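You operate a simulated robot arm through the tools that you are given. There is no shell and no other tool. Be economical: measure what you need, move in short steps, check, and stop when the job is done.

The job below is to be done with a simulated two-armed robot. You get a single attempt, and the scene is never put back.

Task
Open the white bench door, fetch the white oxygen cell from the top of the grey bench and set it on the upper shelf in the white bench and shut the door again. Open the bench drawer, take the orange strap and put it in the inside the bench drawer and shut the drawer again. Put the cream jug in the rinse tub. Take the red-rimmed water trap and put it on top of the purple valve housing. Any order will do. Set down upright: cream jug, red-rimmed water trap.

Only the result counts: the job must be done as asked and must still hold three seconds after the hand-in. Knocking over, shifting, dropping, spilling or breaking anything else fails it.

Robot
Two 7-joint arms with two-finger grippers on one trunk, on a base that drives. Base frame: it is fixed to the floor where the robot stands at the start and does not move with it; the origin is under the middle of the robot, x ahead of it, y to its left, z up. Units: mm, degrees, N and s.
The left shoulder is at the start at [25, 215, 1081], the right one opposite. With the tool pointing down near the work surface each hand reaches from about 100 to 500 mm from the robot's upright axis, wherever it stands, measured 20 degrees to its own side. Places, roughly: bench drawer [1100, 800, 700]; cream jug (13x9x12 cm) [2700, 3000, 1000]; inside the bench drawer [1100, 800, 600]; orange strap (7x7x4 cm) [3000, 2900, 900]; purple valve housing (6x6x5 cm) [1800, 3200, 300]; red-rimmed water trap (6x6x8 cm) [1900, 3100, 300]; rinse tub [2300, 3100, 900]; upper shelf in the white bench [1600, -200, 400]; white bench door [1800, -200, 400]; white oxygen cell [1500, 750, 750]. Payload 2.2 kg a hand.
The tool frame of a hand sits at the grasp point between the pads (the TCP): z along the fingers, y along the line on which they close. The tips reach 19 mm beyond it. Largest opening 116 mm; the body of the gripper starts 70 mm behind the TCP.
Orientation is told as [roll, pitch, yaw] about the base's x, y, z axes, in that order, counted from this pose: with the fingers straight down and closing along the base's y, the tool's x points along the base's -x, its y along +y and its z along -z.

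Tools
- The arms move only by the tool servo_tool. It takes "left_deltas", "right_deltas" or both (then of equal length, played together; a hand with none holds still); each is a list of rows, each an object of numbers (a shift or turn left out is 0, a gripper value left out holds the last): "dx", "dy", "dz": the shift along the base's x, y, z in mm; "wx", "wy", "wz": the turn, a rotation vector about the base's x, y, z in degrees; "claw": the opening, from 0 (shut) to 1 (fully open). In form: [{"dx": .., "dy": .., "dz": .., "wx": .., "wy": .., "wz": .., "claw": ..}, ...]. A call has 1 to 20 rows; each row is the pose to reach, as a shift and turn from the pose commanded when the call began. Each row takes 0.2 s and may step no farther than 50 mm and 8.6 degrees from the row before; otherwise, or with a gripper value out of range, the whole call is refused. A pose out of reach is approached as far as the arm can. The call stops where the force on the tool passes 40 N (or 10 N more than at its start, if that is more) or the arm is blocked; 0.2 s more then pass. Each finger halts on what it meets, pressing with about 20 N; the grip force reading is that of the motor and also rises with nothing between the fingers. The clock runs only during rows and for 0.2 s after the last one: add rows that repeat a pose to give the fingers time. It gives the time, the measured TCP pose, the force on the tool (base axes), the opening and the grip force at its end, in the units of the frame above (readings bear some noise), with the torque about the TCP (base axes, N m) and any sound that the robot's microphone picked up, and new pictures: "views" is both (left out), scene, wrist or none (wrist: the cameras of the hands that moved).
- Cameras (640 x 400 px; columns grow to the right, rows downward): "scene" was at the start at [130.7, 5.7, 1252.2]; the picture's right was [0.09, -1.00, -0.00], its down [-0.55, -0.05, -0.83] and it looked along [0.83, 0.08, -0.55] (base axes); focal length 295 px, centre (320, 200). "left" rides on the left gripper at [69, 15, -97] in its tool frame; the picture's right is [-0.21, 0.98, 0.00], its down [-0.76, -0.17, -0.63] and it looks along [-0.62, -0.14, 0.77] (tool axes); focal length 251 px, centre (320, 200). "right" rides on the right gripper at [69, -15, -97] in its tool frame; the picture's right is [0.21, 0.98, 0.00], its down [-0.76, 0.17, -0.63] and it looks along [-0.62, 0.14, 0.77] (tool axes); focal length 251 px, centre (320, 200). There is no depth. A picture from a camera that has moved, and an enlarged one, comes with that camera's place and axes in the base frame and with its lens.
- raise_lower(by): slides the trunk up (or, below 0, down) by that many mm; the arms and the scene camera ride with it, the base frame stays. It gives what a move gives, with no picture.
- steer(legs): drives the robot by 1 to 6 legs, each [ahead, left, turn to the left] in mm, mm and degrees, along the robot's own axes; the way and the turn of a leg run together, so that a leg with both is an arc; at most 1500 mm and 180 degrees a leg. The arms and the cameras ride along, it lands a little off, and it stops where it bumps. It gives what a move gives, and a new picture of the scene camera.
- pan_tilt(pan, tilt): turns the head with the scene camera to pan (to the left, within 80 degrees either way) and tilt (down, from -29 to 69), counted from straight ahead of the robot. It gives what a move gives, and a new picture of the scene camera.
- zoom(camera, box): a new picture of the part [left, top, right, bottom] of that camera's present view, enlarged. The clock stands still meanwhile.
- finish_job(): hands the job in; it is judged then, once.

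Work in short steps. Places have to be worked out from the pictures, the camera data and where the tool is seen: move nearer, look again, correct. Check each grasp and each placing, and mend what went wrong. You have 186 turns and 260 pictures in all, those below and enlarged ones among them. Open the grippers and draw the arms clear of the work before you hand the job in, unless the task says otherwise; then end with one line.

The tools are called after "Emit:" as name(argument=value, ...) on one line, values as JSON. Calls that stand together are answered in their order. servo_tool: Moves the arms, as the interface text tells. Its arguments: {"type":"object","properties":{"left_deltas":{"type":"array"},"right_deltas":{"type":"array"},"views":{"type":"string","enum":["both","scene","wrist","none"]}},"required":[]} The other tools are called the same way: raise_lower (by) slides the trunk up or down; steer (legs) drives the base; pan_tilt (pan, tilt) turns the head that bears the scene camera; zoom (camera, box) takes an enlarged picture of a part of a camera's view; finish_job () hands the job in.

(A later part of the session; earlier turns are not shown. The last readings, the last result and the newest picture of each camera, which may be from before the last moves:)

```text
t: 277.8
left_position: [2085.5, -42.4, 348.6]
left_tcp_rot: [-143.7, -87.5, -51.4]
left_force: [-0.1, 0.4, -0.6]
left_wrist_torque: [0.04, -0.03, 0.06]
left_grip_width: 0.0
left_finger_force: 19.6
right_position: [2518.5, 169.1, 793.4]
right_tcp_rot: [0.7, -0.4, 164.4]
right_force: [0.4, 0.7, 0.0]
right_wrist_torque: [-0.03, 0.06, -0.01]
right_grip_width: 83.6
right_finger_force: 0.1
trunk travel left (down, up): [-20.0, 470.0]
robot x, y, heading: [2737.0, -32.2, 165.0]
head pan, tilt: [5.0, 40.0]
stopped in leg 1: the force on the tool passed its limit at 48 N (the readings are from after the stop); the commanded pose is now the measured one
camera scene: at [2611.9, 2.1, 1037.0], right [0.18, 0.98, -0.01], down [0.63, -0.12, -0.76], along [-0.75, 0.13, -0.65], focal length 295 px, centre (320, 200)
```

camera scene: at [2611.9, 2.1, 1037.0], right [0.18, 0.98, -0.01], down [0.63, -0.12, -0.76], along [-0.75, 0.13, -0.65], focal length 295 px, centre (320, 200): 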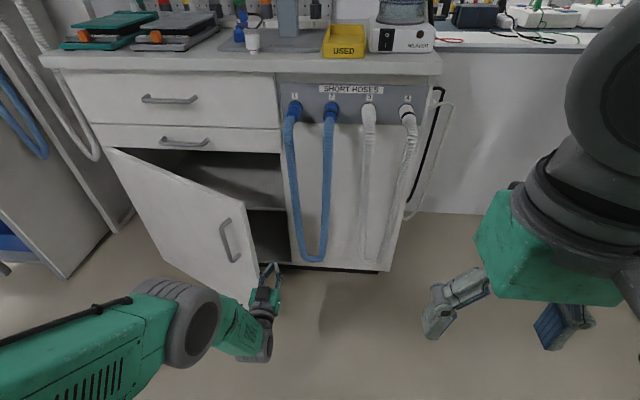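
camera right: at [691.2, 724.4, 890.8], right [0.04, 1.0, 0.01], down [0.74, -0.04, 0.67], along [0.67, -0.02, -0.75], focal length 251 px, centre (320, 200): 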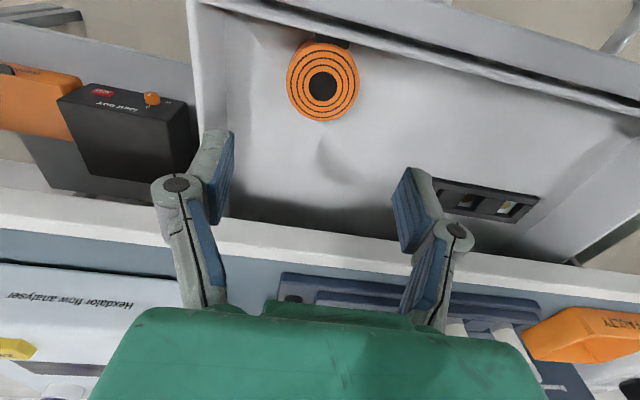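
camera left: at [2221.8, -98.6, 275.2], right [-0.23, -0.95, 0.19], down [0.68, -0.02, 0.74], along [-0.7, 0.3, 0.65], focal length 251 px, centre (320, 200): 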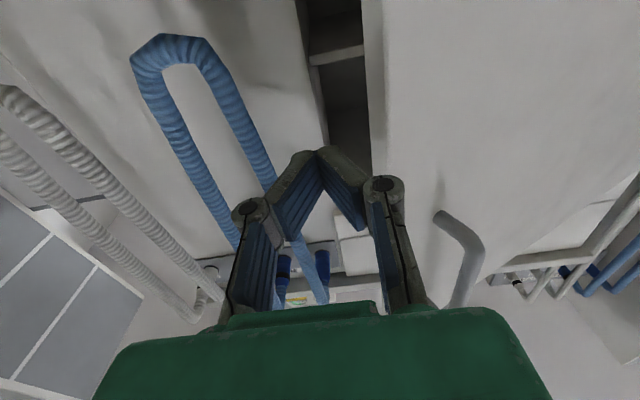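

Pushing left at this shallow angle only loads the hinge. Better: re-hook the handle with the hand yawed ~45° so I can pull much further. I back out first.

Emit:
steer(legs=[[-150, 0, 0], [0, 110, 0]])

Emit:
servo_tool(left_deltas=[{"dx": 0, "dz": 25, "claw": 0.4}, {"dx": 0, "dz": 50, "wz": -7.5}, {"dx": -9, "dy": -10, "dz": 75, "wz": -15}, {"dx": -18, "dy": -20, "dz": 100, "wz": -22.5}, {"dx": -27, "dy": -30, "dz": 120, "wz": -30}, {"dx": -36, "dy": -40, "dz": 135, "wz": -37.5}, {"dx": -44, "dy": -51, "dz": 139, "wz": -45}, {"dx": -44, "dy": -51, "dz": 139, "wz": -45}], views="both")

```text
t: 280.0
left_position: [2202.5, -181.7, 351.7]
left_tcp_rot: [-154.9, -87.7, -40.2]
left_force: [-0.7, 0.8, 0.8]
left_wrist_torque: [-0.05, -0.01, 0.12]
left_grip_width: 0.2
left_finger_force: 19.4
right_position: [2635.4, 33.7, 793.4]
right_tcp_rot: [1.4, -0.7, 164.3]
right_force: [0.3, 0.3, -0.7]
right_wrist_torque: [-0.07, 0.03, 0.01]
right_grip_width: 83.5
right_finger_force: 0.0
trunk travel left (down, up): [-20.0, 470.0]
robot x, y, heading: [2848.4, -173.1, 164.8]
head pan, tilt: [5.0, 40.0]
camera scene: at [2731.7, -124.8, 1036.9], right [0.18, 0.98, -0.02], down [0.63, -0.13, -0.77], along [-0.76, 0.12, -0.64], focal length 295 px, centre (320, 200)
```

scene: 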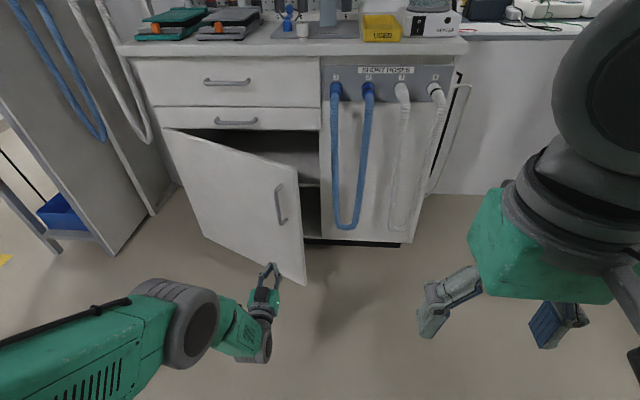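

```text
t: 281.8
left_position: [2154.7, -249.7, 483.3]
left_tcp_rot: [-132.5, -86.2, -107.6]
left_force: [-0.3, -0.9, -0.3]
left_wrist_torque: [0.06, 0.03, 0.0]
left_grip_width: 46.6
left_finger_force: 0.1
right_position: [2629.6, 2.9, 797.8]
right_tcp_rot: [-0.6, -0.4, 164.3]
right_force: [-0.4, 0.2, 0.4]
right_wrist_torque: [0.07, -0.02, -0.01]
right_grip_width: 83.6
right_finger_force: 0.1
trunk travel left (down, up): [-20.0, 470.0]
robot x, y, heading: [2848.5, -172.3, 164.8]
head pan, tilt: [5.0, 40.0]
camera scene: at [2720.0, -165.7, 1036.8], right [0.17, 0.98, 0.01], down [0.64, -0.1, -0.76], along [-0.75, 0.14, -0.65], focal length 295 px, centre (320, 200)
camera left: at [2191.0, -336.8, 409.7], right [-0.85, -0.5, 0.17], down [0.44, -0.51, 0.73], along [-0.28, 0.7, 0.66], focal length 251 px, centre (320, 200)
```

scene: 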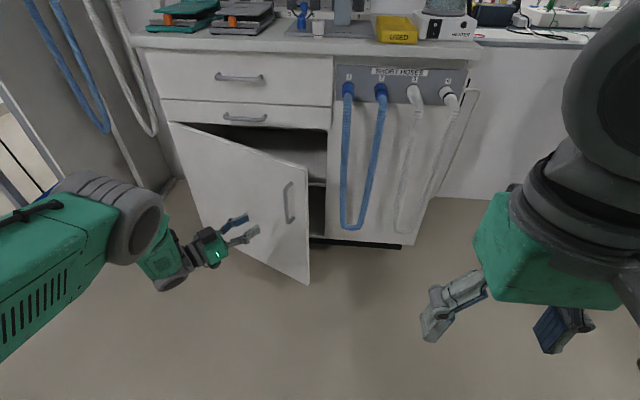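
left: 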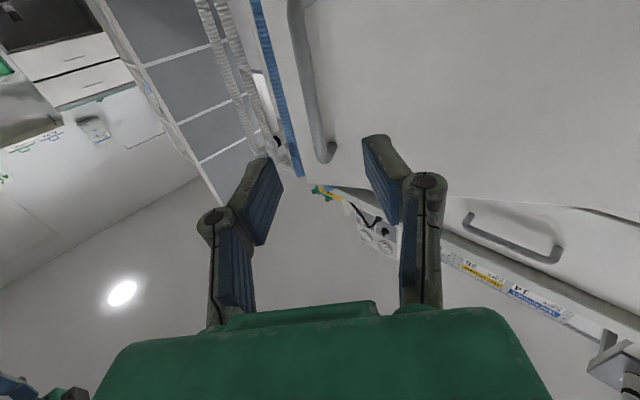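

The bar triangulates to (2091,−126), z 421–557, 139 mm along the tool. I advance onto it and close.

Emit:
servo_tool(left_deltas=[{"dx": -18, "dy": 40, "dz": 3}, {"dx": -38, "dy": 78, "dz": 3}, {"dx": -54, "dy": 106, "dz": 3}, {"dx": -63, "dy": 122, "dz": 3}, {"dx": -63, "dy": 122, "dz": 3, "claw": 0.1}, {"dx": -63, "dy": 122, "dz": 3, "claw": 0.0}, {"dx": -63, "dy": 122, "dz": 3, "claw": 0.0}], views="wrist")

```text
t: 283.4
left_position: [2090.9, -120.4, 493.1]
left_tcp_rot: [-133.6, -86.9, -106.3]
left_force: [-15.1, -15.6, 3.5]
left_wrist_torque: [0.21, 0.26, -0.26]
left_grip_width: 2.1
left_finger_force: 19.5
right_position: [2633.6, 16.5, 796.2]
right_tcp_rot: [0.2, -0.3, 164.3]
right_force: [-0.2, 0.7, -0.7]
right_wrist_torque: [0.0, 0.0, 0.0]
right_grip_width: 83.5
right_finger_force: 0.0
trunk travel left (down, up): [-20.0, 470.0]
robot x, y, heading: [2853.3, -174.5, 164.9]
head pan, tilt: [5.0, 40.0]
camera left: at [2127.4, -208.2, 418.8], right [-0.85, -0.5, 0.17], down [0.45, -0.5, 0.74], along [-0.28, 0.7, 0.65], focal length 251 px, centre (320, 200)
```

left: 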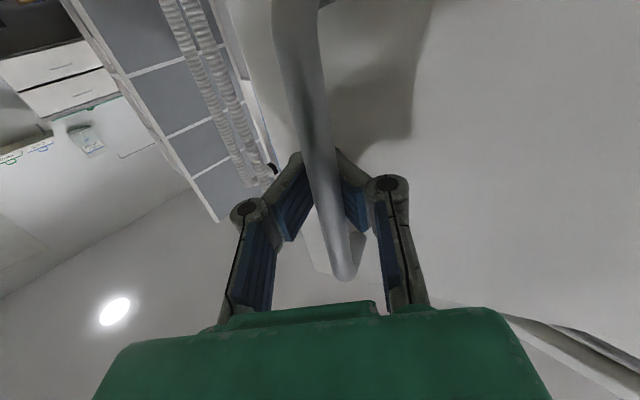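

Hooked on the bar. I pull along the arc about the hinge (radius ≈513) to ~60°.

Emit:
servo_tool(left_deltas=[{"dx": 9, "dy": -9}, {"dx": 18, "dy": -18}, {"dx": 36, "dy": -37}, {"dx": 53, "dy": -57}, {"dx": 70, "dy": -78}, {"dx": 85, "dy": -101}, {"dx": 99, "dy": -123}, {"dx": 111, "dy": -147}, {"dx": 123, "dy": -171}, {"dx": 133, "dy": -197}, {"dx": 142, "dy": -222}, {"dx": 149, "dy": -248}, {"dx": 156, "dy": -274}], views="scene")

```text
t: 285.4
left_position: [2211.7, -285.7, 492.5]
left_tcp_rot: [-141.1, -86.8, -98.9]
left_force: [-11.4, -0.6, -2.0]
left_wrist_torque: [0.14, -0.83, -2.03]
left_grip_width: 46.5
left_finger_force: 43.6
right_position: [2632.5, 14.8, 796.0]
right_tcp_rot: [0.0, -0.1, 164.1]
right_force: [-0.5, 0.1, -0.5]
right_wrist_torque: [-0.02, -0.05, -0.02]
right_grip_width: 83.7
right_finger_force: 0.0
trunk travel left (down, up): [-20.0, 470.0]
robot x, y, heading: [2851.9, -177.0, 164.9]
head pan, tilt: [5.0, 40.0]
stopped in row 10 (left hand): the force on the tool passed its limit at 42 N (the readings are from after the stop); the commanded pose is now the measured one
camera scene: at [2723.0, -150.5, 1036.6], right [0.18, 0.98, 0.0], down [0.64, -0.11, -0.76], along [-0.75, 0.14, -0.65], focal length 295 px, centre (320, 200)
```

scene: 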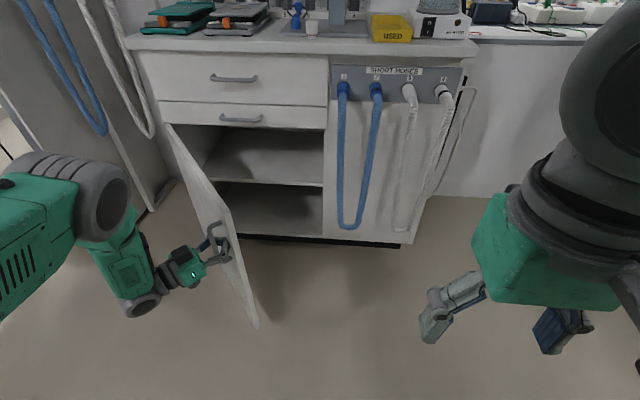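

The door is now ~57° open with both shelves in view. I release the handle and withdraw the hand.

Emit:
servo_tool(left_deltas=[{"claw": 0.6}, {"claw": 0.7}, {"dx": 12, "dy": -22, "claw": 0.7}, {"dx": 32, "dy": -57, "claw": 0.7}, {"dx": 52, "dy": -95, "claw": 0.7}], views="scene")

```text
t: 286.6
left_position: [2266.4, -383.0, 496.4]
left_tcp_rot: [-143.2, -86.6, -96.7]
left_force: [-0.7, -0.1, 0.3]
left_wrist_torque: [0.03, 0.03, 0.01]
left_grip_width: 81.2
left_finger_force: 0.1
right_position: [2634.2, 13.9, 795.7]
right_tcp_rot: [0.0, -0.3, 164.2]
right_force: [-0.3, -0.6, -0.3]
right_wrist_torque: [-0.03, 0.0, -0.01]
right_grip_width: 83.4
right_finger_force: 0.1
trunk travel left (down, up): [-20.0, 470.0]
robot x, y, heading: [2848.7, -170.5, 164.7]
head pan, tilt: [5.0, 40.0]
camera scene: at [2724.6, -151.2, 1037.1], right [0.18, 0.98, 0.0], down [0.64, -0.11, -0.76], along [-0.75, 0.14, -0.65], focal length 295 px, centre (320, 200)
```

scene: 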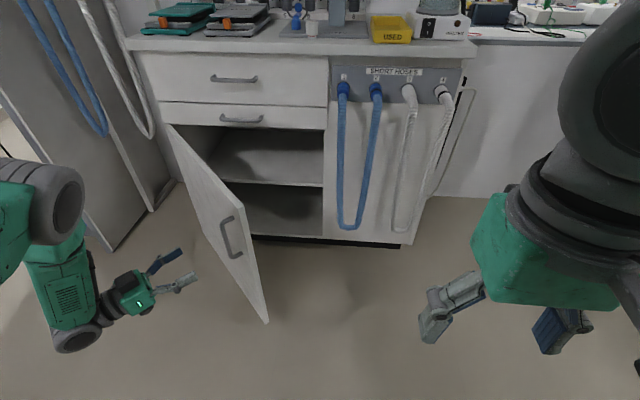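

The door's edge is at ≈(n 2222, m 372), open ~46°, enough to enter at m≥440. Now I fetch the cell: raise the trunk, un-yaw the hand and set ~60° pitch.

Emit:
raise_lower(by=230)

Emit:
servo_tool(left_deltas=[{"dz": 30, "wz": 7.5}, {"dz": 60, "wz": 15}, {"dz": 90, "wz": 22.5}, {"dz": 120, "wz": 30}, {"dz": 150, "wz": 37.5}, {"dz": 180, "wz": 45}, {"dz": 200, "wz": 45}], views="none")

Emit:
servo_tool(left_deltas=[{"dz": 10, "wx": -2, "wy": -7.3}, {"dz": 20, "wx": -4, "wy": -14.6}, {"dz": 30, "wx": -6, "wy": -21.9}, {"dz": 40, "wx": -7.3, "wy": -26.5}], views="scene")

```text
t: 289.1
left_position: [2265.9, -382.3, 725.5]
left_tcp_rot: [-142.2, -86.6, -97.9]
left_force: [-0.2, 0.7, -0.2]
left_wrist_torque: [-0.01, 0.0, 0.0]
left_grip_width: 81.0
left_finger_force: 0.0
right_position: [2633.7, 14.2, 1025.5]
right_tcp_rot: [0.0, -0.2, 164.3]
right_force: [-0.1, -0.8, -0.6]
right_wrist_torque: [0.03, -0.01, 0.01]
right_grip_width: 83.5
right_finger_force: 0.0
trunk travel left (down, up): [-250.0, 240.0]
robot x, y, heading: [2849.6, -171.3, 164.9]
head pan, tilt: [5.0, 40.0]
```

```text
t: 290.6
left_position: [2266.1, -382.6, 925.0]
left_tcp_rot: [-142.2, -86.8, -52.8]
left_force: [-0.6, -0.2, -0.4]
left_wrist_torque: [0.03, 0.03, 0.02]
left_grip_width: 81.4
left_finger_force: 0.0
right_position: [2634.3, 14.0, 1025.9]
right_tcp_rot: [0.0, -0.3, 164.3]
right_force: [0.3, 0.0, -0.9]
right_wrist_torque: [-0.01, 0.02, 0.03]
right_grip_width: 83.5
right_finger_force: 0.1
trunk travel left (down, up): [-250.0, 240.0]
robot x, y, heading: [2847.8, -175.0, 164.8]
head pan, tilt: [5.0, 40.0]
```

```text
t: 291.6
left_position: [2268.8, -382.7, 966.2]
left_tcp_rot: [-4.0, -65.1, 169.3]
left_force: [-0.4, -0.2, 0.1]
left_wrist_torque: [0.01, 0.01, 0.0]
left_grip_width: 81.2
left_finger_force: 0.0
right_position: [2634.4, 14.8, 1026.5]
right_tcp_rot: [0.1, -0.3, 164.3]
right_force: [0.7, -0.2, -0.5]
right_wrist_torque: [0.0, 0.02, 0.02]
right_grip_width: 83.5
right_finger_force: 0.0
trunk travel left (down, up): [-250.0, 240.0]
robot x, y, heading: [2852.7, -175.6, 165.0]
head pan, tilt: [5.0, 40.0]
camera scene: at [2725.7, -149.4, 1267.3], right [0.18, 0.98, 0.0], down [0.63, -0.11, -0.76], along [-0.75, 0.14, -0.64], focal length 295 px, centre (320, 200)
```

scene: 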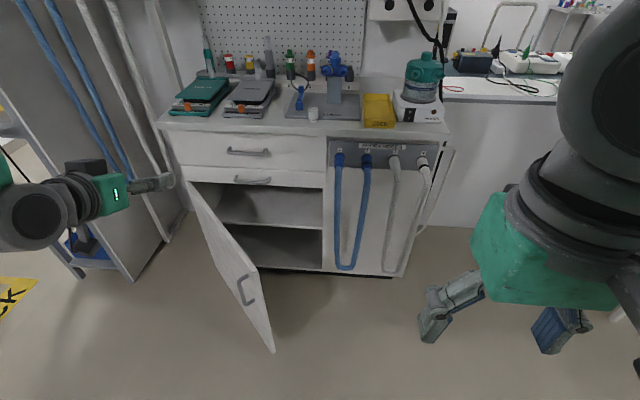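

Hand is pitched ~65°. I bring it 200 mm right, then drive 250 ahead and 60 right toward the cell.

Emit:
servo_tool(left_deltas=[{"dx": 12, "dy": 45}, {"dx": 24, "dy": 90}, {"dx": 36, "dy": 135}, {"dx": 48, "dy": 180}, {"dx": 53, "dy": 193, "claw": 0.55}], views="none")

Emit:
steer(legs=[[250, -60, 0]])

Emit:
servo_tool(left_deltas=[{"dx": 0}, {"dx": 0}, {"dx": 0}, {"dx": 0}], views="wrist")

```text
t: 292.9
left_position: [2317.9, -188.7, 966.1]
left_tcp_rot: [-3.7, -64.9, 169.2]
left_force: [-0.2, -1.2, -0.5]
left_wrist_torque: [-0.03, 0.02, 0.04]
left_grip_width: 63.5
left_finger_force: 0.0
right_position: [2634.0, 15.7, 1025.3]
right_tcp_rot: [0.1, -0.3, 164.3]
right_force: [-0.5, -0.4, 0.0]
right_wrist_torque: [0.01, 0.01, 0.0]
right_grip_width: 83.6
right_finger_force: 0.1
trunk travel left (down, up): [-250.0, 240.0]
robot x, y, heading: [2855.1, -173.0, 164.8]
head pan, tilt: [5.0, 40.0]
```

```text
t: 294.7
left_position: [2092.5, -69.0, 966.0]
left_tcp_rot: [-4.0, -65.0, 169.4]
left_force: [-0.2, -0.4, -0.1]
left_wrist_torque: [0.04, 0.0, 0.03]
left_grip_width: 63.9
left_finger_force: 0.1
right_position: [2408.4, 135.9, 1026.5]
right_tcp_rot: [0.0, -0.3, 164.1]
right_force: [-0.8, 0.2, -0.7]
right_wrist_torque: [-0.01, 0.0, -0.01]
right_grip_width: 83.3
right_finger_force: 0.0
trunk travel left (down, up): [-250.0, 240.0]
robot x, y, heading: [2627.1, -50.2, 164.6]
head pan, tilt: [5.0, 40.0]
camera scene: at [2499.9, -28.0, 1267.2], right [0.18, 0.98, 0.0], down [0.63, -0.12, -0.76], along [-0.75, 0.14, -0.64], focal length 295 px, centre (320, 200)
```

scene: 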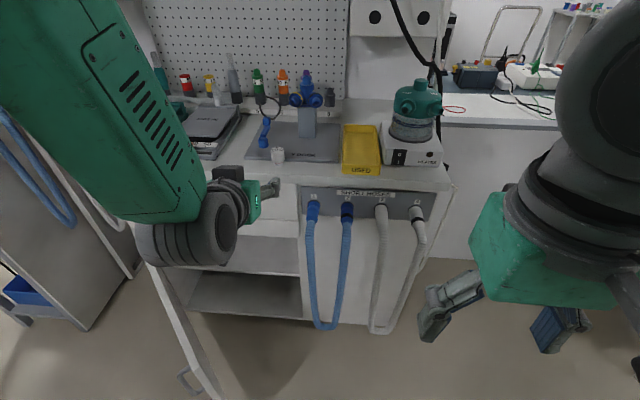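

```text
t: 295.7
left_position: [2094.5, -66.8, 967.4]
left_tcp_rot: [-3.9, -65.1, 169.2]
left_force: [0.3, -0.2, -0.7]
left_wrist_torque: [-0.03, -0.02, 0.01]
left_grip_width: 63.9
left_finger_force: 0.1
right_position: [2411.6, 135.6, 1025.8]
right_tcp_rot: [-0.1, -0.2, 164.1]
right_force: [0.3, -0.1, -0.2]
right_wrist_torque: [0.01, -0.01, -0.02]
right_grip_width: 83.5
right_finger_force: 0.2
trunk travel left (down, up): [-250.0, 240.0]
robot x, y, heading: [2623.6, -50.7, 164.7]
head pan, tilt: [5.0, 40.0]
camera left: at [2204.5, -110.2, 944.5], right [-0.33, -0.93, 0.17], down [0.28, 0.07, 0.96], along [-0.9, 0.36, 0.24], focal length 251 px, centre (320, 200)
```

left: 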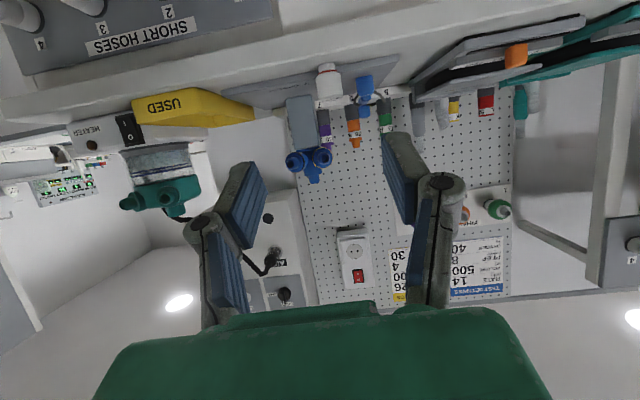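

Cell confirmed at ≈(1878,−16). I move to a pre-grasp 100 mm back along the tool axis.

Emit:
servo_tool(left_deltas=[{"dx": -43, "dy": 9, "dz": -13}, {"dx": -86, "dy": 18, "dz": -26}, {"dx": -129, "dy": 28, "dz": -40}, {"dx": -129, "dy": 28, "dz": -40}], views="wrist")

```text
t: 296.7
left_position: [1966.7, -43.6, 927.7]
left_tcp_rot: [-3.8, -65.2, 169.2]
left_force: [0.3, 0.6, 0.3]
left_wrist_torque: [0.01, -0.01, -0.02]
left_grip_width: 63.9
left_finger_force: 0.0
right_position: [2412.8, 136.6, 1025.3]
right_tcp_rot: [-0.1, -0.1, 164.1]
right_force: [0.4, -0.2, 0.1]
right_wrist_torque: [-0.02, 0.02, 0.0]
right_grip_width: 83.4
right_finger_force: 0.1
trunk travel left (down, up): [-250.0, 240.0]
robot x, y, heading: [2626.1, -53.1, 164.5]
head pan, tilt: [5.0, 40.0]
camera left: at [2076.2, -85.9, 905.7], right [-0.33, -0.93, 0.17], down [0.28, 0.07, 0.96], along [-0.9, 0.36, 0.24], focal length 251 px, centre (320, 200)
```

left: 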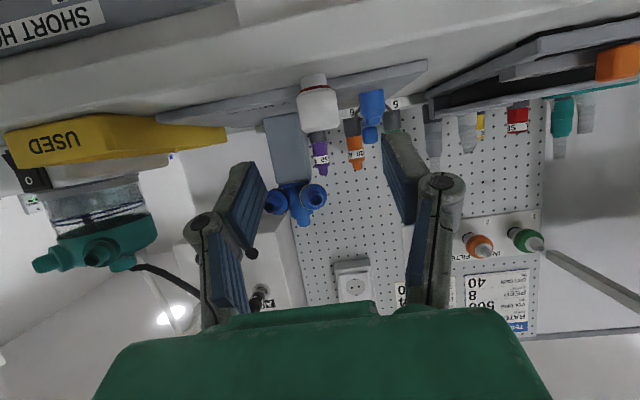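

Cell body centre ≈(1878,−18,884). I advance onto it and close.

Emit:
servo_tool(left_deltas=[{"dx": -30, "dy": 9, "dz": -14}, {"dx": -60, "dy": 17, "dz": -28}, {"dx": -88, "dy": 25, "dz": -41}, {"dx": -88, "dy": 25, "dz": -41}, {"dx": -88, "dy": 25, "dz": -41, "claw": 0.3}, {"dx": -88, "dy": 25, "dz": -41, "claw": 0.15}, {"dx": -88, "dy": 25, "dz": -41, "claw": 0.1}], views="wrist")

```text
t: 298.3
left_position: [1876.9, -16.0, 887.1]
left_tcp_rot: [-3.8, -65.2, 169.1]
left_force: [-1.6, -0.1, 2.0]
left_wrist_torque: [-0.02, 0.04, 0.01]
left_grip_width: 29.6
left_finger_force: 20.2
right_position: [2410.8, 136.9, 1026.3]
right_tcp_rot: [0.1, 0.0, 164.2]
right_force: [-0.1, -1.2, 0.2]
right_wrist_torque: [0.03, 0.04, 0.02]
right_grip_width: 83.6
right_finger_force: 0.0
trunk travel left (down, up): [-250.0, 240.0]
robot x, y, heading: [2628.3, -49.8, 164.5]
head pan, tilt: [5.0, 40.0]
camera left: at [1986.9, -58.7, 864.9], right [-0.33, -0.93, 0.17], down [0.28, 0.07, 0.96], along [-0.9, 0.36, 0.24], focal length 251 px, centre (320, 200)
```

left: 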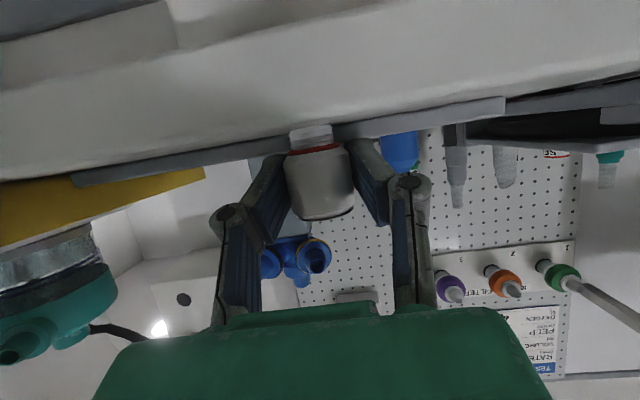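

Gripped upright at 29.6 mm. I lift it and back the robot off.

Emit:
servo_tool(left_deltas=[{"dz": 20}, {"dz": 50}, {"dz": 70}], views="wrist")

Emit:
steer(legs=[[-300, 0, 0]])

```text
t: 299.1
left_position: [1878.4, -15.4, 956.3]
left_tcp_rot: [-3.8, -65.0, 169.0]
left_force: [-0.1, -0.9, -0.2]
left_wrist_torque: [-0.01, -0.02, 0.02]
left_grip_width: 29.6
left_finger_force: 19.9
right_position: [2412.6, 137.2, 1025.3]
right_tcp_rot: [0.1, -0.2, 164.1]
right_force: [-0.5, 0.8, 0.2]
right_wrist_torque: [-0.03, -0.02, 0.04]
right_grip_width: 83.6
right_finger_force: 0.1
trunk travel left (down, up): [-250.0, 240.0]
robot x, y, heading: [2627.1, -54.7, 164.6]
head pan, tilt: [5.0, 40.0]
camera left: at [1988.4, -58.7, 934.0], right [-0.33, -0.93, 0.17], down [0.28, 0.07, 0.96], along [-0.9, 0.36, 0.24], focal length 251 px, centre (320, 200)
```

left: 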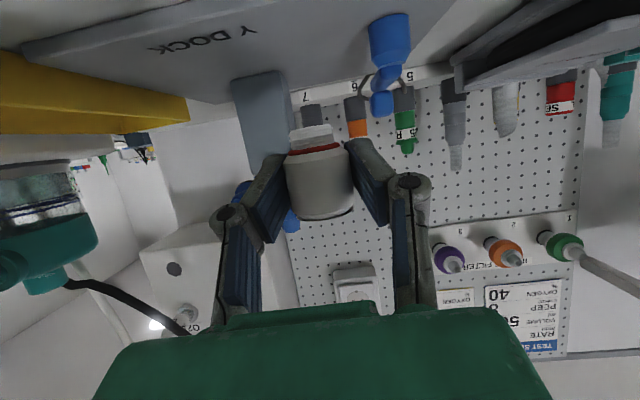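

```text
t: 301.1
left_position: [2167.4, -98.1, 956.8]
left_tcp_rot: [-3.8, -65.2, 169.4]
left_force: [-0.6, -0.8, -1.3]
left_wrist_torque: [0.01, -0.06, -0.02]
left_grip_width: 29.5
left_finger_force: 20.3
right_position: [2700.5, 57.2, 1025.8]
right_tcp_rot: [0.0, 0.0, 164.4]
right_force: [0.3, 0.5, -0.9]
right_wrist_torque: [0.0, 0.04, 0.01]
right_grip_width: 83.7
right_finger_force: 0.1
trunk travel left (down, up): [-250.0, 240.0]
robot x, y, heading: [2917.5, -134.8, 164.9]
head pan, tilt: [5.0, 40.0]
camera scene: at [2788.4, -105.3, 1267.1], right [0.17, 0.98, 0.0], down [0.64, -0.11, -0.76], along [-0.75, 0.13, -0.65], focal length 295 px, centre (320, 200)
```

scene: 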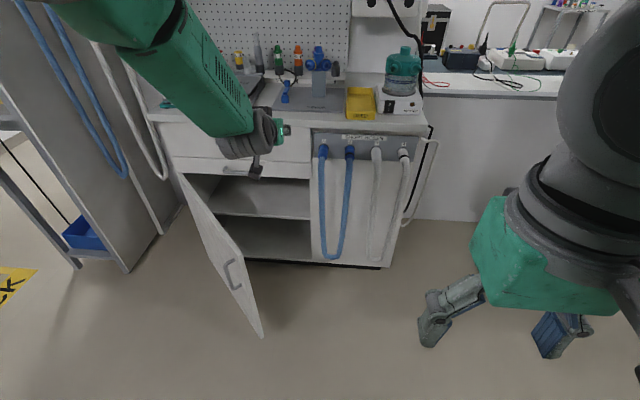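

I lower the trunk fully, then bring the hand down to shelf height while retracting slightly.

Emit:
raise_lower(by=-250)

Emit:
servo_tool(left_deltas=[{"dx": 18, "dy": -5, "dz": -38}, {"dx": 36, "dy": -10, "dz": -76}, {"dx": 54, "dy": -15, "dz": -114}, {"dx": 72, "dy": -20, "dz": -152}, {"dx": 90, "dy": -25, "dz": -190}, {"dx": 108, "dy": -30, "dz": -228}, {"dx": 125, "dy": -34, "dz": -266}, {"dx": 125, "dy": -34, "dz": -282}], views="both")

```text
t: 303.7
left_position: [2169.3, -99.0, 709.5]
left_tcp_rot: [-3.8, -65.3, 169.5]
left_force: [0.1, 0.1, -0.6]
left_wrist_torque: [0.01, 0.0, -0.03]
left_grip_width: 29.2
left_finger_force: 19.4
right_position: [2703.3, 55.7, 775.8]
right_tcp_rot: [-0.1, 0.1, 164.3]
right_force: [-0.7, 1.0, 0.3]
right_wrist_torque: [0.0, -0.02, 0.0]
right_grip_width: 83.6
right_finger_force: 0.1
trunk travel left (down, up): [0.0, 490.0]
robot x, y, heading: [2912.0, -129.0, 164.9]
head pan, tilt: [5.0, 40.0]
```

```text
t: 305.5
left_position: [2293.1, -133.9, 428.1]
left_tcp_rot: [-4.0, -65.4, 169.6]
left_force: [-0.2, 0.0, -0.1]
left_wrist_torque: [0.02, -0.01, -0.02]
left_grip_width: 29.3
left_finger_force: 19.8
right_position: [2702.7, 55.7, 774.2]
right_tcp_rot: [0.0, 0.1, 164.5]
right_force: [-0.2, -0.3, -0.4]
right_wrist_torque: [-0.06, -0.02, 0.01]
right_grip_width: 83.3
right_finger_force: 0.1
trunk travel left (down, up): [0.0, 490.0]
robot x, y, heading: [2911.1, -128.1, 164.6]
head pan, tilt: [5.0, 40.0]
camera scene: at [2789.1, -105.5, 1017.1], right [0.17, 0.98, 0.0], down [0.64, -0.11, -0.76], along [-0.75, 0.13, -0.65], focal length 295 px, centre (320, 200)
camera left: at [2404.4, -176.5, 405.4], right [-0.33, -0.93, 0.17], down [0.29, 0.07, 0.96], along [-0.9, 0.36, 0.24], focal length 251 px, centre (320, 200)
```

scene: 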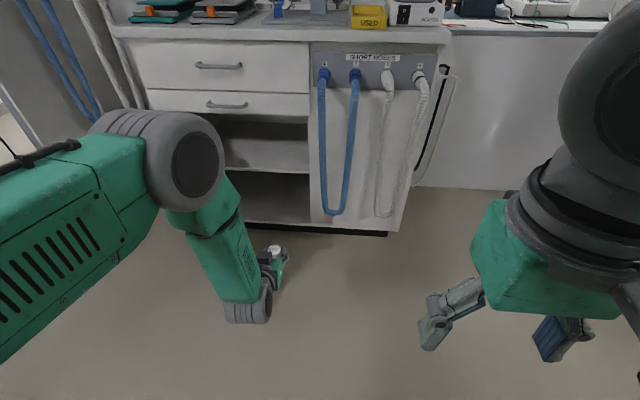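
left: 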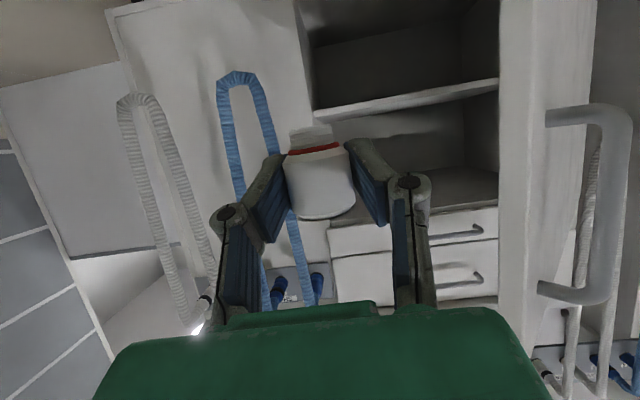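

The shelf edge reads z≈340–372; the opening lies left of my current line (right wall m≈503). I move the hand 40 mm left and drive 300 ahead.

Emit:
servo_tool(left_deltas=[{"dx": -5, "dy": -20, "dz": 5}, {"dx": -11, "dy": -38, "dz": 12}], views="none")

Emit:
steer(legs=[[300, 0, 0]])

Emit:
servo_tool(left_deltas=[{"dx": 0}, {"dx": 0}, {"dx": 0}, {"dx": 0}], views="wrist")

```text
t: 306.1
left_position: [2283.2, -170.8, 438.6]
left_tcp_rot: [-3.9, -65.3, 169.4]
left_force: [-0.1, 0.1, -0.7]
left_wrist_torque: [0.01, 0.0, -0.02]
left_grip_width: 29.4
left_finger_force: 20.4
right_position: [2703.0, 55.7, 775.1]
right_tcp_rot: [0.0, 0.2, 164.5]
right_force: [0.3, -0.5, -0.8]
right_wrist_torque: [-0.01, 0.01, 0.03]
right_grip_width: 83.3
right_finger_force: 0.0
trunk travel left (down, up): [0.0, 490.0]
robot x, y, heading: [2915.8, -128.7, 164.9]
head pan, tilt: [5.0, 40.0]
```

```text
t: 308.1
left_position: [1999.0, -95.0, 437.8]
left_tcp_rot: [-3.8, -65.2, 169.5]
left_force: [-0.5, 0.0, -1.0]
left_wrist_torque: [0.0, -0.03, 0.03]
left_grip_width: 29.2
left_finger_force: 20.2
right_position: [2417.8, 132.8, 774.5]
right_tcp_rot: [0.0, 0.2, 164.5]
right_force: [0.0, 0.1, 0.5]
right_wrist_torque: [-0.01, -0.02, 0.02]
right_grip_width: 83.4
right_finger_force: 0.0
trunk travel left (down, up): [0.0, 490.0]
robot x, y, heading: [2632.3, -55.2, 164.9]
head pan, tilt: [5.0, 40.0]
camera scene: at [2504.3, -29.4, 1017.0], right [0.17, 0.98, 0.0], down [0.64, -0.11, -0.76], along [-0.75, 0.13, -0.65], focal length 295 px, centre (320, 200)
```

scene: 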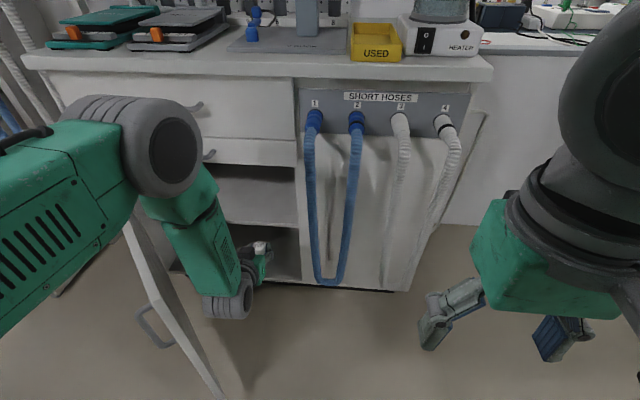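

```text
t: 309.1
left_position: [2000.2, -95.9, 439.8]
left_tcp_rot: [-3.9, -65.4, 169.6]
left_force: [-0.3, 0.3, 0.2]
left_wrist_torque: [0.01, -0.01, -0.01]
left_grip_width: 29.1
left_finger_force: 19.9
right_position: [2420.6, 130.2, 774.3]
right_tcp_rot: [0.0, 0.5, 164.5]
right_force: [-1.2, 0.0, -0.1]
right_wrist_torque: [0.01, -0.02, 0.05]
right_grip_width: 83.5
right_finger_force: 0.0
trunk travel left (down, up): [0.0, 490.0]
robot x, y, heading: [2631.6, -51.1, 165.1]
head pan, tilt: [5.0, 40.0]
camera left: at [2109.5, -138.1, 416.6], right [-0.32, -0.93, 0.17], down [0.29, 0.07, 0.96], along [-0.9, 0.36, 0.24], focal length 251 px, centre (320, 200)
```

left: 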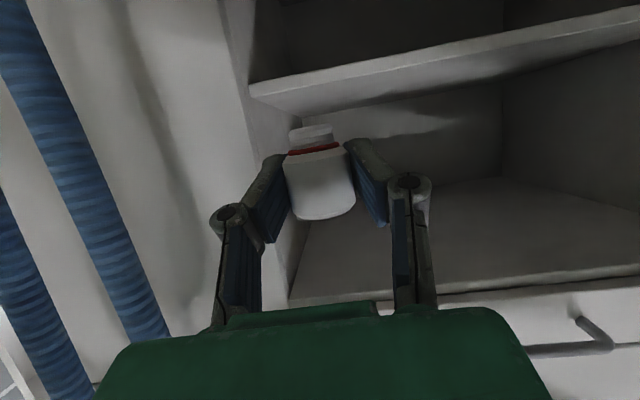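

Clear view into the compartment. I zoom to measure the shelf surface and the cell's base.

Emit:
zoom(camera="left", box=[220, 20, 540, 220])

```text
2.00 times, centred on (380, 120) of left
camera zoom: at [2109.5, -138.1, 416.6], right [-0.32, -0.93, 0.17], down [0.29, 0.07, 0.96], along [-0.9, 0.36, 0.24], focal length 503 px, centre (200, 360)
```

zoom: 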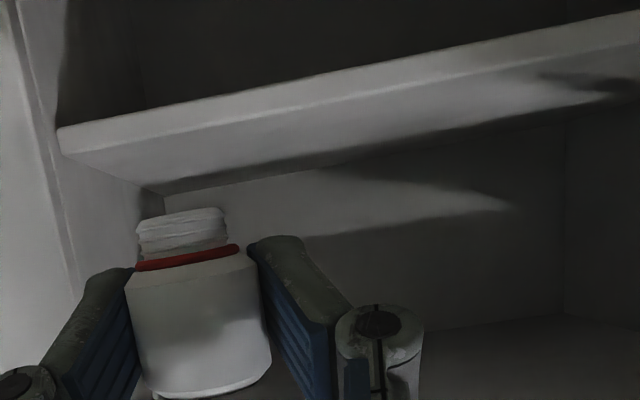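

Shelf top ≈363, right wall m≈506; cell base will touch at TCP ≈400. I drive 180 more ahead.

Emit:
steer(legs=[[180, 0, 0]])

Emit:
servo_tool(left_deltas=[{"dx": 0}, {"dx": 0}, {"dx": 0}, {"dx": 0}], views="wrist")

```text
t: 310.6
left_position: [1829.9, -49.7, 438.4]
left_tcp_rot: [-3.8, -65.4, 169.4]
left_force: [0.0, 0.5, -0.4]
left_wrist_torque: [0.0, 0.01, 0.0]
left_grip_width: 29.0
left_finger_force: 20.0
right_position: [2250.5, 176.8, 772.3]
right_tcp_rot: [0.1, 0.4, 164.4]
right_force: [-0.3, -0.9, 0.0]
right_wrist_torque: [0.0, -0.05, -0.01]
right_grip_width: 83.4
right_finger_force: 0.1
trunk travel left (down, up): [0.0, 490.0]
robot x, y, heading: [2460.5, -9.8, 164.9]
head pan, tilt: [5.0, 40.0]
camera scene: at [2334.5, 16.0, 1017.0], right [0.17, 0.98, 0.0], down [0.64, -0.11, -0.76], along [-0.75, 0.13, -0.65], focal length 295 px, centre (320, 200)
```

scene: 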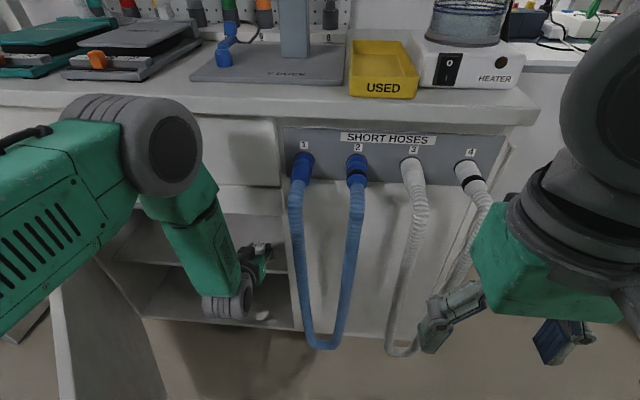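

```text
t: 311.6
left_position: [1829.9, -50.1, 442.5]
left_tcp_rot: [-3.9, -65.6, 169.5]
left_force: [0.4, 0.6, -0.1]
left_wrist_torque: [-0.01, -0.03, 0.0]
left_grip_width: 29.1
left_finger_force: 19.9
right_position: [2253.4, 176.2, 772.9]
right_tcp_rot: [0.0, 0.7, 164.4]
right_force: [-0.1, 0.3, 0.0]
right_wrist_torque: [-0.02, 0.04, 0.03]
right_grip_width: 83.4
right_finger_force: 0.1
trunk travel left (down, up): [0.0, 490.0]
robot x, y, heading: [2460.1, -7.3, 165.2]
head pan, tilt: [5.0, 40.0]
camera left: at [1940.7, -92.3, 417.8], right [-0.32, -0.93, 0.17], down [0.29, 0.07, 0.95], along [-0.9, 0.36, 0.25], focal length 251 px, centre (320, 200)
```

left: 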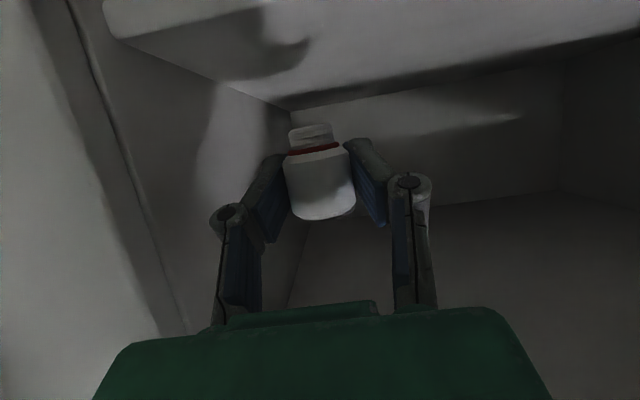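

TCP is just over the shelf front. I advance 58 mm and lower toward contact.

Emit:
servo_tool(left_deltas=[{"dx": -28, "dy": 8}, {"dx": -56, "dy": 15}, {"dx": -56, "dy": 15, "dz": -15}, {"dx": -56, "dy": 15, "dz": -26}, {"dx": -56, "dy": 15, "dz": -32}, {"dx": -56, "dy": 15, "dz": -36}, {"dx": -56, "dy": 15, "dz": -40}], views="wrist")

```text
t: 313.2
left_position: [1775.1, -35.2, 402.0]
left_tcp_rot: [-4.0, -65.7, 169.5]
left_force: [-1.2, -0.5, -0.2]
left_wrist_torque: [0.01, 0.01, 0.02]
left_grip_width: 29.1
left_finger_force: 20.2
right_position: [2253.1, 174.6, 773.0]
right_tcp_rot: [0.0, 0.6, 164.3]
right_force: [0.0, -0.6, 0.5]
right_wrist_torque: [0.01, -0.01, 0.0]
right_grip_width: 83.3
right_finger_force: 0.1
trunk travel left (down, up): [0.0, 490.0]
robot x, y, heading: [2463.6, -9.4, 164.6]
head pan, tilt: [5.0, 40.0]
camera left: at [1884.9, -77.4, 377.7], right [-0.32, -0.93, 0.17], down [0.29, 0.07, 0.95], along [-0.9, 0.36, 0.25], focal length 251 px, centre (320, 200)
```

left: 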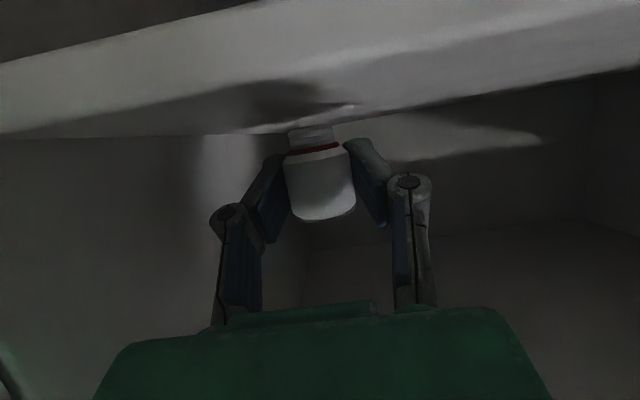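

The base is close to the shelf surface. I lower in 2 mm steps until contact.

Emit:
servo_tool(left_deltas=[{"dz": -2}, {"dz": -4}, {"dz": -6}, {"dz": -8}], views="none")

```text
t: 314.2
left_position: [1774.4, -36.3, 392.4]
left_tcp_rot: [-4.0, -65.7, 169.7]
left_force: [0.1, 0.2, -0.5]
left_wrist_torque: [-0.02, -0.01, -0.04]
left_grip_width: 29.0
left_finger_force: 20.3
right_position: [2252.9, 175.9, 772.8]
right_tcp_rot: [-0.1, 0.6, 164.4]
right_force: [-0.6, 0.0, -0.8]
right_wrist_torque: [0.01, 0.01, 0.0]
right_grip_width: 83.5
right_finger_force: 0.1
trunk travel left (down, up): [0.0, 490.0]
robot x, y, heading: [2461.8, -7.8, 165.1]
head pan, tilt: [5.0, 40.0]
```

No contact yet; continue a little further.

Emit:
servo_tool(left_deltas=[{"dz": -2}, {"dz": -4}, {"dz": -6}, {"dz": -8}], views="wrist")

```text
t: 315.2
left_position: [1774.3, -34.2, 387.0]
left_tcp_rot: [-4.0, -65.7, 169.5]
left_force: [-4.2, 0.8, 9.8]
left_wrist_torque: [0.02, 0.1, 0.03]
left_grip_width: 27.1
left_finger_force: 20.4
right_position: [2253.4, 176.4, 773.5]
right_tcp_rot: [0.2, 0.6, 164.5]
right_force: [0.6, 0.4, -0.7]
right_wrist_torque: [0.03, 0.03, 0.01]
right_grip_width: 83.5
right_finger_force: 0.0
trunk travel left (down, up): [0.0, 490.0]
robot x, y, heading: [2460.7, -10.1, 165.1]
head pan, tilt: [5.0, 40.0]
camera left: at [1884.3, -76.8, 362.3], right [-0.32, -0.93, 0.17], down [0.29, 0.07, 0.95], along [-0.9, 0.36, 0.25], focal length 251 px, centre (320, 200)
```

left: 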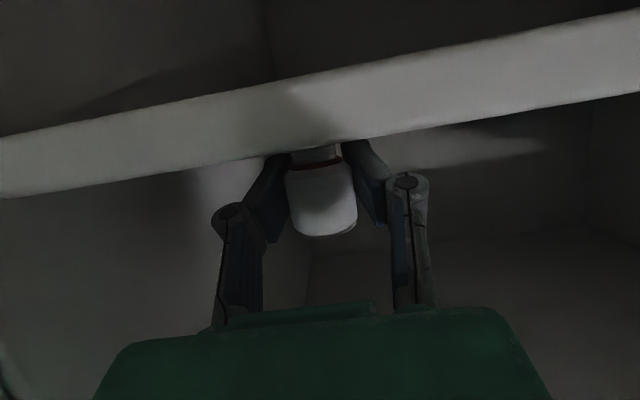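

Contact (10 N), cell upright. I open slowly and withdraw backward along the tool axis.

Emit:
servo_tool(left_deltas=[{"dz": 1, "claw": 0.28}, {"dz": 1, "claw": 0.34}, {"dz": 1, "claw": 0.42}, {"dz": 1, "claw": 0.5}, {"dz": 1, "claw": 0.5}], views="wrist")

```text
t: 316.4
left_position: [1775.4, -34.7, 386.4]
left_tcp_rot: [-3.9, -65.5, 169.6]
left_force: [0.6, 0.7, 0.1]
left_wrist_torque: [-0.03, 0.02, 0.0]
left_grip_width: 58.3
left_finger_force: 0.1
right_position: [2252.7, 175.8, 773.8]
right_tcp_rot: [0.0, 0.6, 164.4]
right_force: [0.9, 0.9, 0.0]
right_wrist_torque: [0.01, -0.01, 0.01]
right_grip_width: 83.8
right_finger_force: 0.1
trunk travel left (down, up): [0.0, 490.0]
robot x, y, heading: [2459.5, -6.1, 164.9]
head pan, tilt: [5.0, 40.0]
camera left: at [1885.5, -76.9, 362.6], right [-0.32, -0.93, 0.17], down [0.29, 0.07, 0.95], along [-0.9, 0.36, 0.25], focal length 251 px, centre (320, 200)
```

left: 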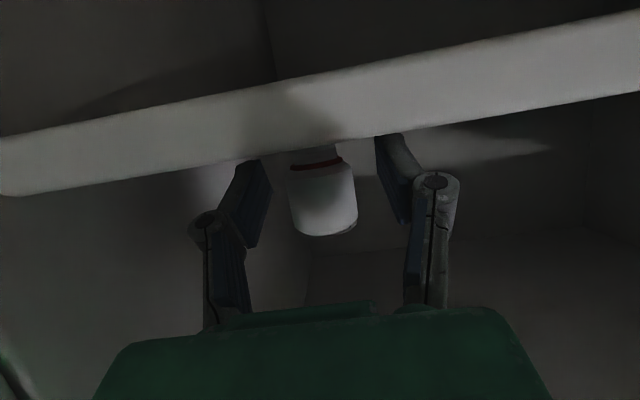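

The cell stands on the shelf. I withdraw the hand and back off.

Emit:
servo_tool(left_deltas=[{"dx": 20, "dy": -5, "dz": 8}, {"dx": 52, "dy": -14, "dz": 22}, {"dx": 95, "dy": -26, "dz": 35}, {"dx": 135, "dy": -37, "dz": 40}], views="wrist")

Emit:
steer(legs=[[-420, 0, 0]])

```text
t: 317.4
left_position: [1910.0, -70.2, 424.5]
left_tcp_rot: [-3.9, -65.6, 169.6]
left_force: [0.6, -0.8, -1.1]
left_wrist_torque: [0.01, -0.03, 0.03]
left_grip_width: 58.2
left_finger_force: 0.1
right_position: [2254.0, 177.5, 772.5]
right_tcp_rot: [0.0, 0.6, 164.5]
right_force: [0.1, 0.6, 1.3]
right_wrist_torque: [0.0, 0.04, -0.02]
right_grip_width: 83.7
right_finger_force: 0.1
trunk travel left (down, up): [0.0, 490.0]
robot x, y, heading: [2463.2, -6.8, 165.1]
head pan, tilt: [5.0, 40.0]
camera left: at [2020.3, -112.4, 401.8], right [-0.32, -0.93, 0.17], down [0.29, 0.07, 0.95], along [-0.9, 0.36, 0.25], focal length 251 px, centre (320, 200)
```

left: 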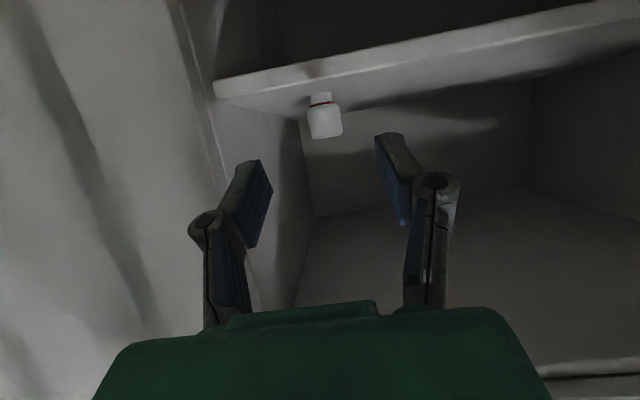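

```text
t: 320.0
left_position: [2314.4, -177.5, 424.8]
left_tcp_rot: [-3.9, -65.6, 169.3]
left_force: [0.3, 0.1, 0.0]
left_wrist_torque: [-0.02, 0.0, -0.01]
left_grip_width: 58.0
left_finger_force: 0.1
right_position: [2657.5, 69.1, 772.5]
right_tcp_rot: [0.0, 0.4, 164.2]
right_force: [0.7, 0.1, 0.5]
right_wrist_torque: [-0.05, 0.0, -0.01]
right_grip_width: 83.7
right_finger_force: 0.1
trunk travel left (down, up): [0.0, 490.0]
robot x, y, heading: [2864.6, -116.9, 164.6]
head pan, tilt: [5.0, 40.0]
camera scene: at [2740.2, -93.1, 1017.2], right [0.18, 0.98, 0.0], down [0.63, -0.12, -0.76], along [-0.75, 0.14, -0.64], focal length 295 px, centre (320, 200)
```

scene: 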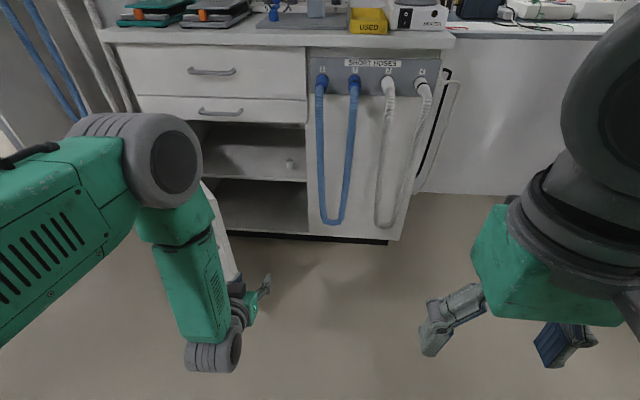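

The cell stands on the upper shelf. Now I close the door: fist at z≈350 on the outer side (m≈330), pushing ahead.

Emit:
servo_tool(left_deltas=[{"dz": -25, "claw": 0.2}, {"dz": -50, "claw": 0.0}, {"dz": -72, "claw": 0.0}], views="none")

Emit:
steer(legs=[[0, 112, 0], [250, 0, 0]])

```text
t: 320.8
left_position: [2315.8, -177.6, 353.7]
left_tcp_rot: [-3.9, -65.6, 169.4]
left_force: [-1.3, 0.3, 0.1]
left_wrist_torque: [0.0, 0.0, 0.01]
left_grip_width: 0.3
left_finger_force: 20.0
right_position: [2659.7, 67.7, 770.3]
right_tcp_rot: [0.1, 0.8, 164.2]
right_force: [-0.2, 0.2, -0.4]
right_wrist_torque: [0.01, 0.01, -0.01]
right_grip_width: 83.6
right_finger_force: 0.2
trunk travel left (down, up): [0.0, 490.0]
robot x, y, heading: [2863.5, -118.9, 164.8]
head pan, tilt: [5.0, 40.0]
```

```text
t: 323.4
left_position: [2049.1, -210.9, 355.7]
left_tcp_rot: [-2.1, -65.7, 167.5]
left_force: [-0.4, 0.0, -0.2]
left_wrist_torque: [-0.04, -0.04, 0.06]
left_grip_width: 0.0
left_finger_force: 20.3
right_position: [2394.8, 37.8, 771.0]
right_tcp_rot: [0.8, 0.9, 163.9]
right_force: [0.4, 0.7, 0.5]
right_wrist_torque: [-0.11, 0.05, -0.02]
right_grip_width: 83.5
right_finger_force: 0.0
trunk travel left (down, up): [0.0, 490.0]
robot x, y, heading: [2599.6, -157.2, 164.6]
head pan, tilt: [5.0, 40.0]
camera scene: at [2475.9, -118.6, 1017.0], right [0.18, 0.98, -0.02], down [0.63, -0.13, -0.76], along [-0.75, 0.13, -0.64], focal length 295 px, centre (320, 200)
```

scene: 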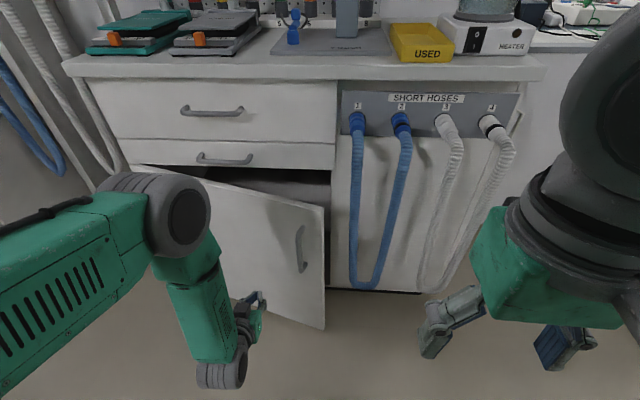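

The door is swinging shut. I push on: 150 more by base.

Emit:
steer(legs=[[150, 0, 0]])

Emit:
servo_tool(left_deltas=[{"dx": -10, "dy": 3}, {"dx": -20, "dy": 5}, {"dx": -30, "dy": 8}, {"dx": -40, "dy": 11}, {"dx": -50, "dy": 14}, {"dx": -60, "dy": 16}, {"dx": -70, "dy": 19}], views="scene")

```text
t: 324.8
left_position: [1906.8, -171.2, 355.9]
left_tcp_rot: [-3.5, -65.8, 168.6]
left_force: [0.3, -0.7, -0.2]
left_wrist_torque: [0.01, -0.01, 0.03]
left_grip_width: 0.0
left_finger_force: 20.1
right_position: [2252.0, 73.7, 771.3]
right_tcp_rot: [0.4, 1.1, 163.9]
right_force: [0.5, -0.8, 0.0]
right_wrist_torque: [0.0, -0.04, -0.03]
right_grip_width: 83.4
right_finger_force: 0.1
trunk travel left (down, up): [0.0, 490.0]
robot x, y, heading: [2455.3, -114.2, 164.8]
head pan, tilt: [5.0, 40.0]
camera scene: at [2330.6, -85.3, 1017.1], right [0.18, 0.98, -0.01], down [0.63, -0.12, -0.76], along [-0.75, 0.14, -0.65], focal length 295 px, centre (320, 200)
```

scene: 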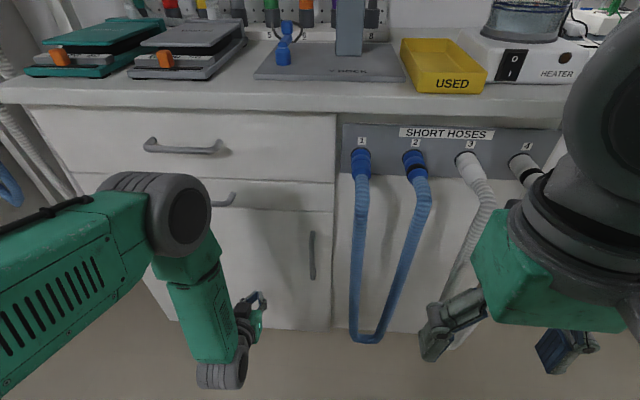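

```text
t: 325.8
left_position: [1876.5, -163.5, 352.9]
left_tcp_rot: [-4.3, -65.3, 169.4]
left_force: [5.0, -0.3, 2.2]
left_wrist_torque: [0.04, 0.1, -0.08]
left_grip_width: 0.1
left_finger_force: 28.3
right_position: [2253.9, 68.1, 771.1]
right_tcp_rot: [0.0, 1.3, 163.9]
right_force: [-1.4, -0.5, -0.2]
right_wrist_torque: [-0.02, -0.05, -0.02]
right_grip_width: 83.5
right_finger_force: 0.0
trunk travel left (down, up): [0.0, 490.0]
robot x, y, heading: [2458.3, -113.3, 164.5]
head pan, tilt: [5.0, 40.0]
stopped in row 4 (left hand): the force on the tool passed its limit at 53 N (the readings are from after the stop); the commanded pose is now the measured one
camera scene: at [2329.1, -90.6, 1016.9], right [0.18, 0.98, 0.0], down [0.64, -0.12, -0.76], along [-0.75, 0.14, -0.65], focal length 295 px, centre (320, 200)
```

scene: 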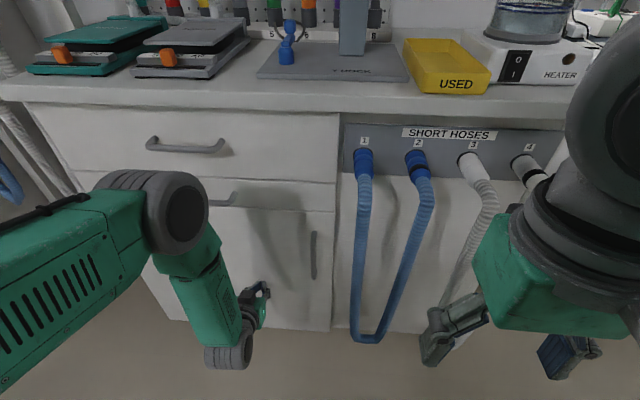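

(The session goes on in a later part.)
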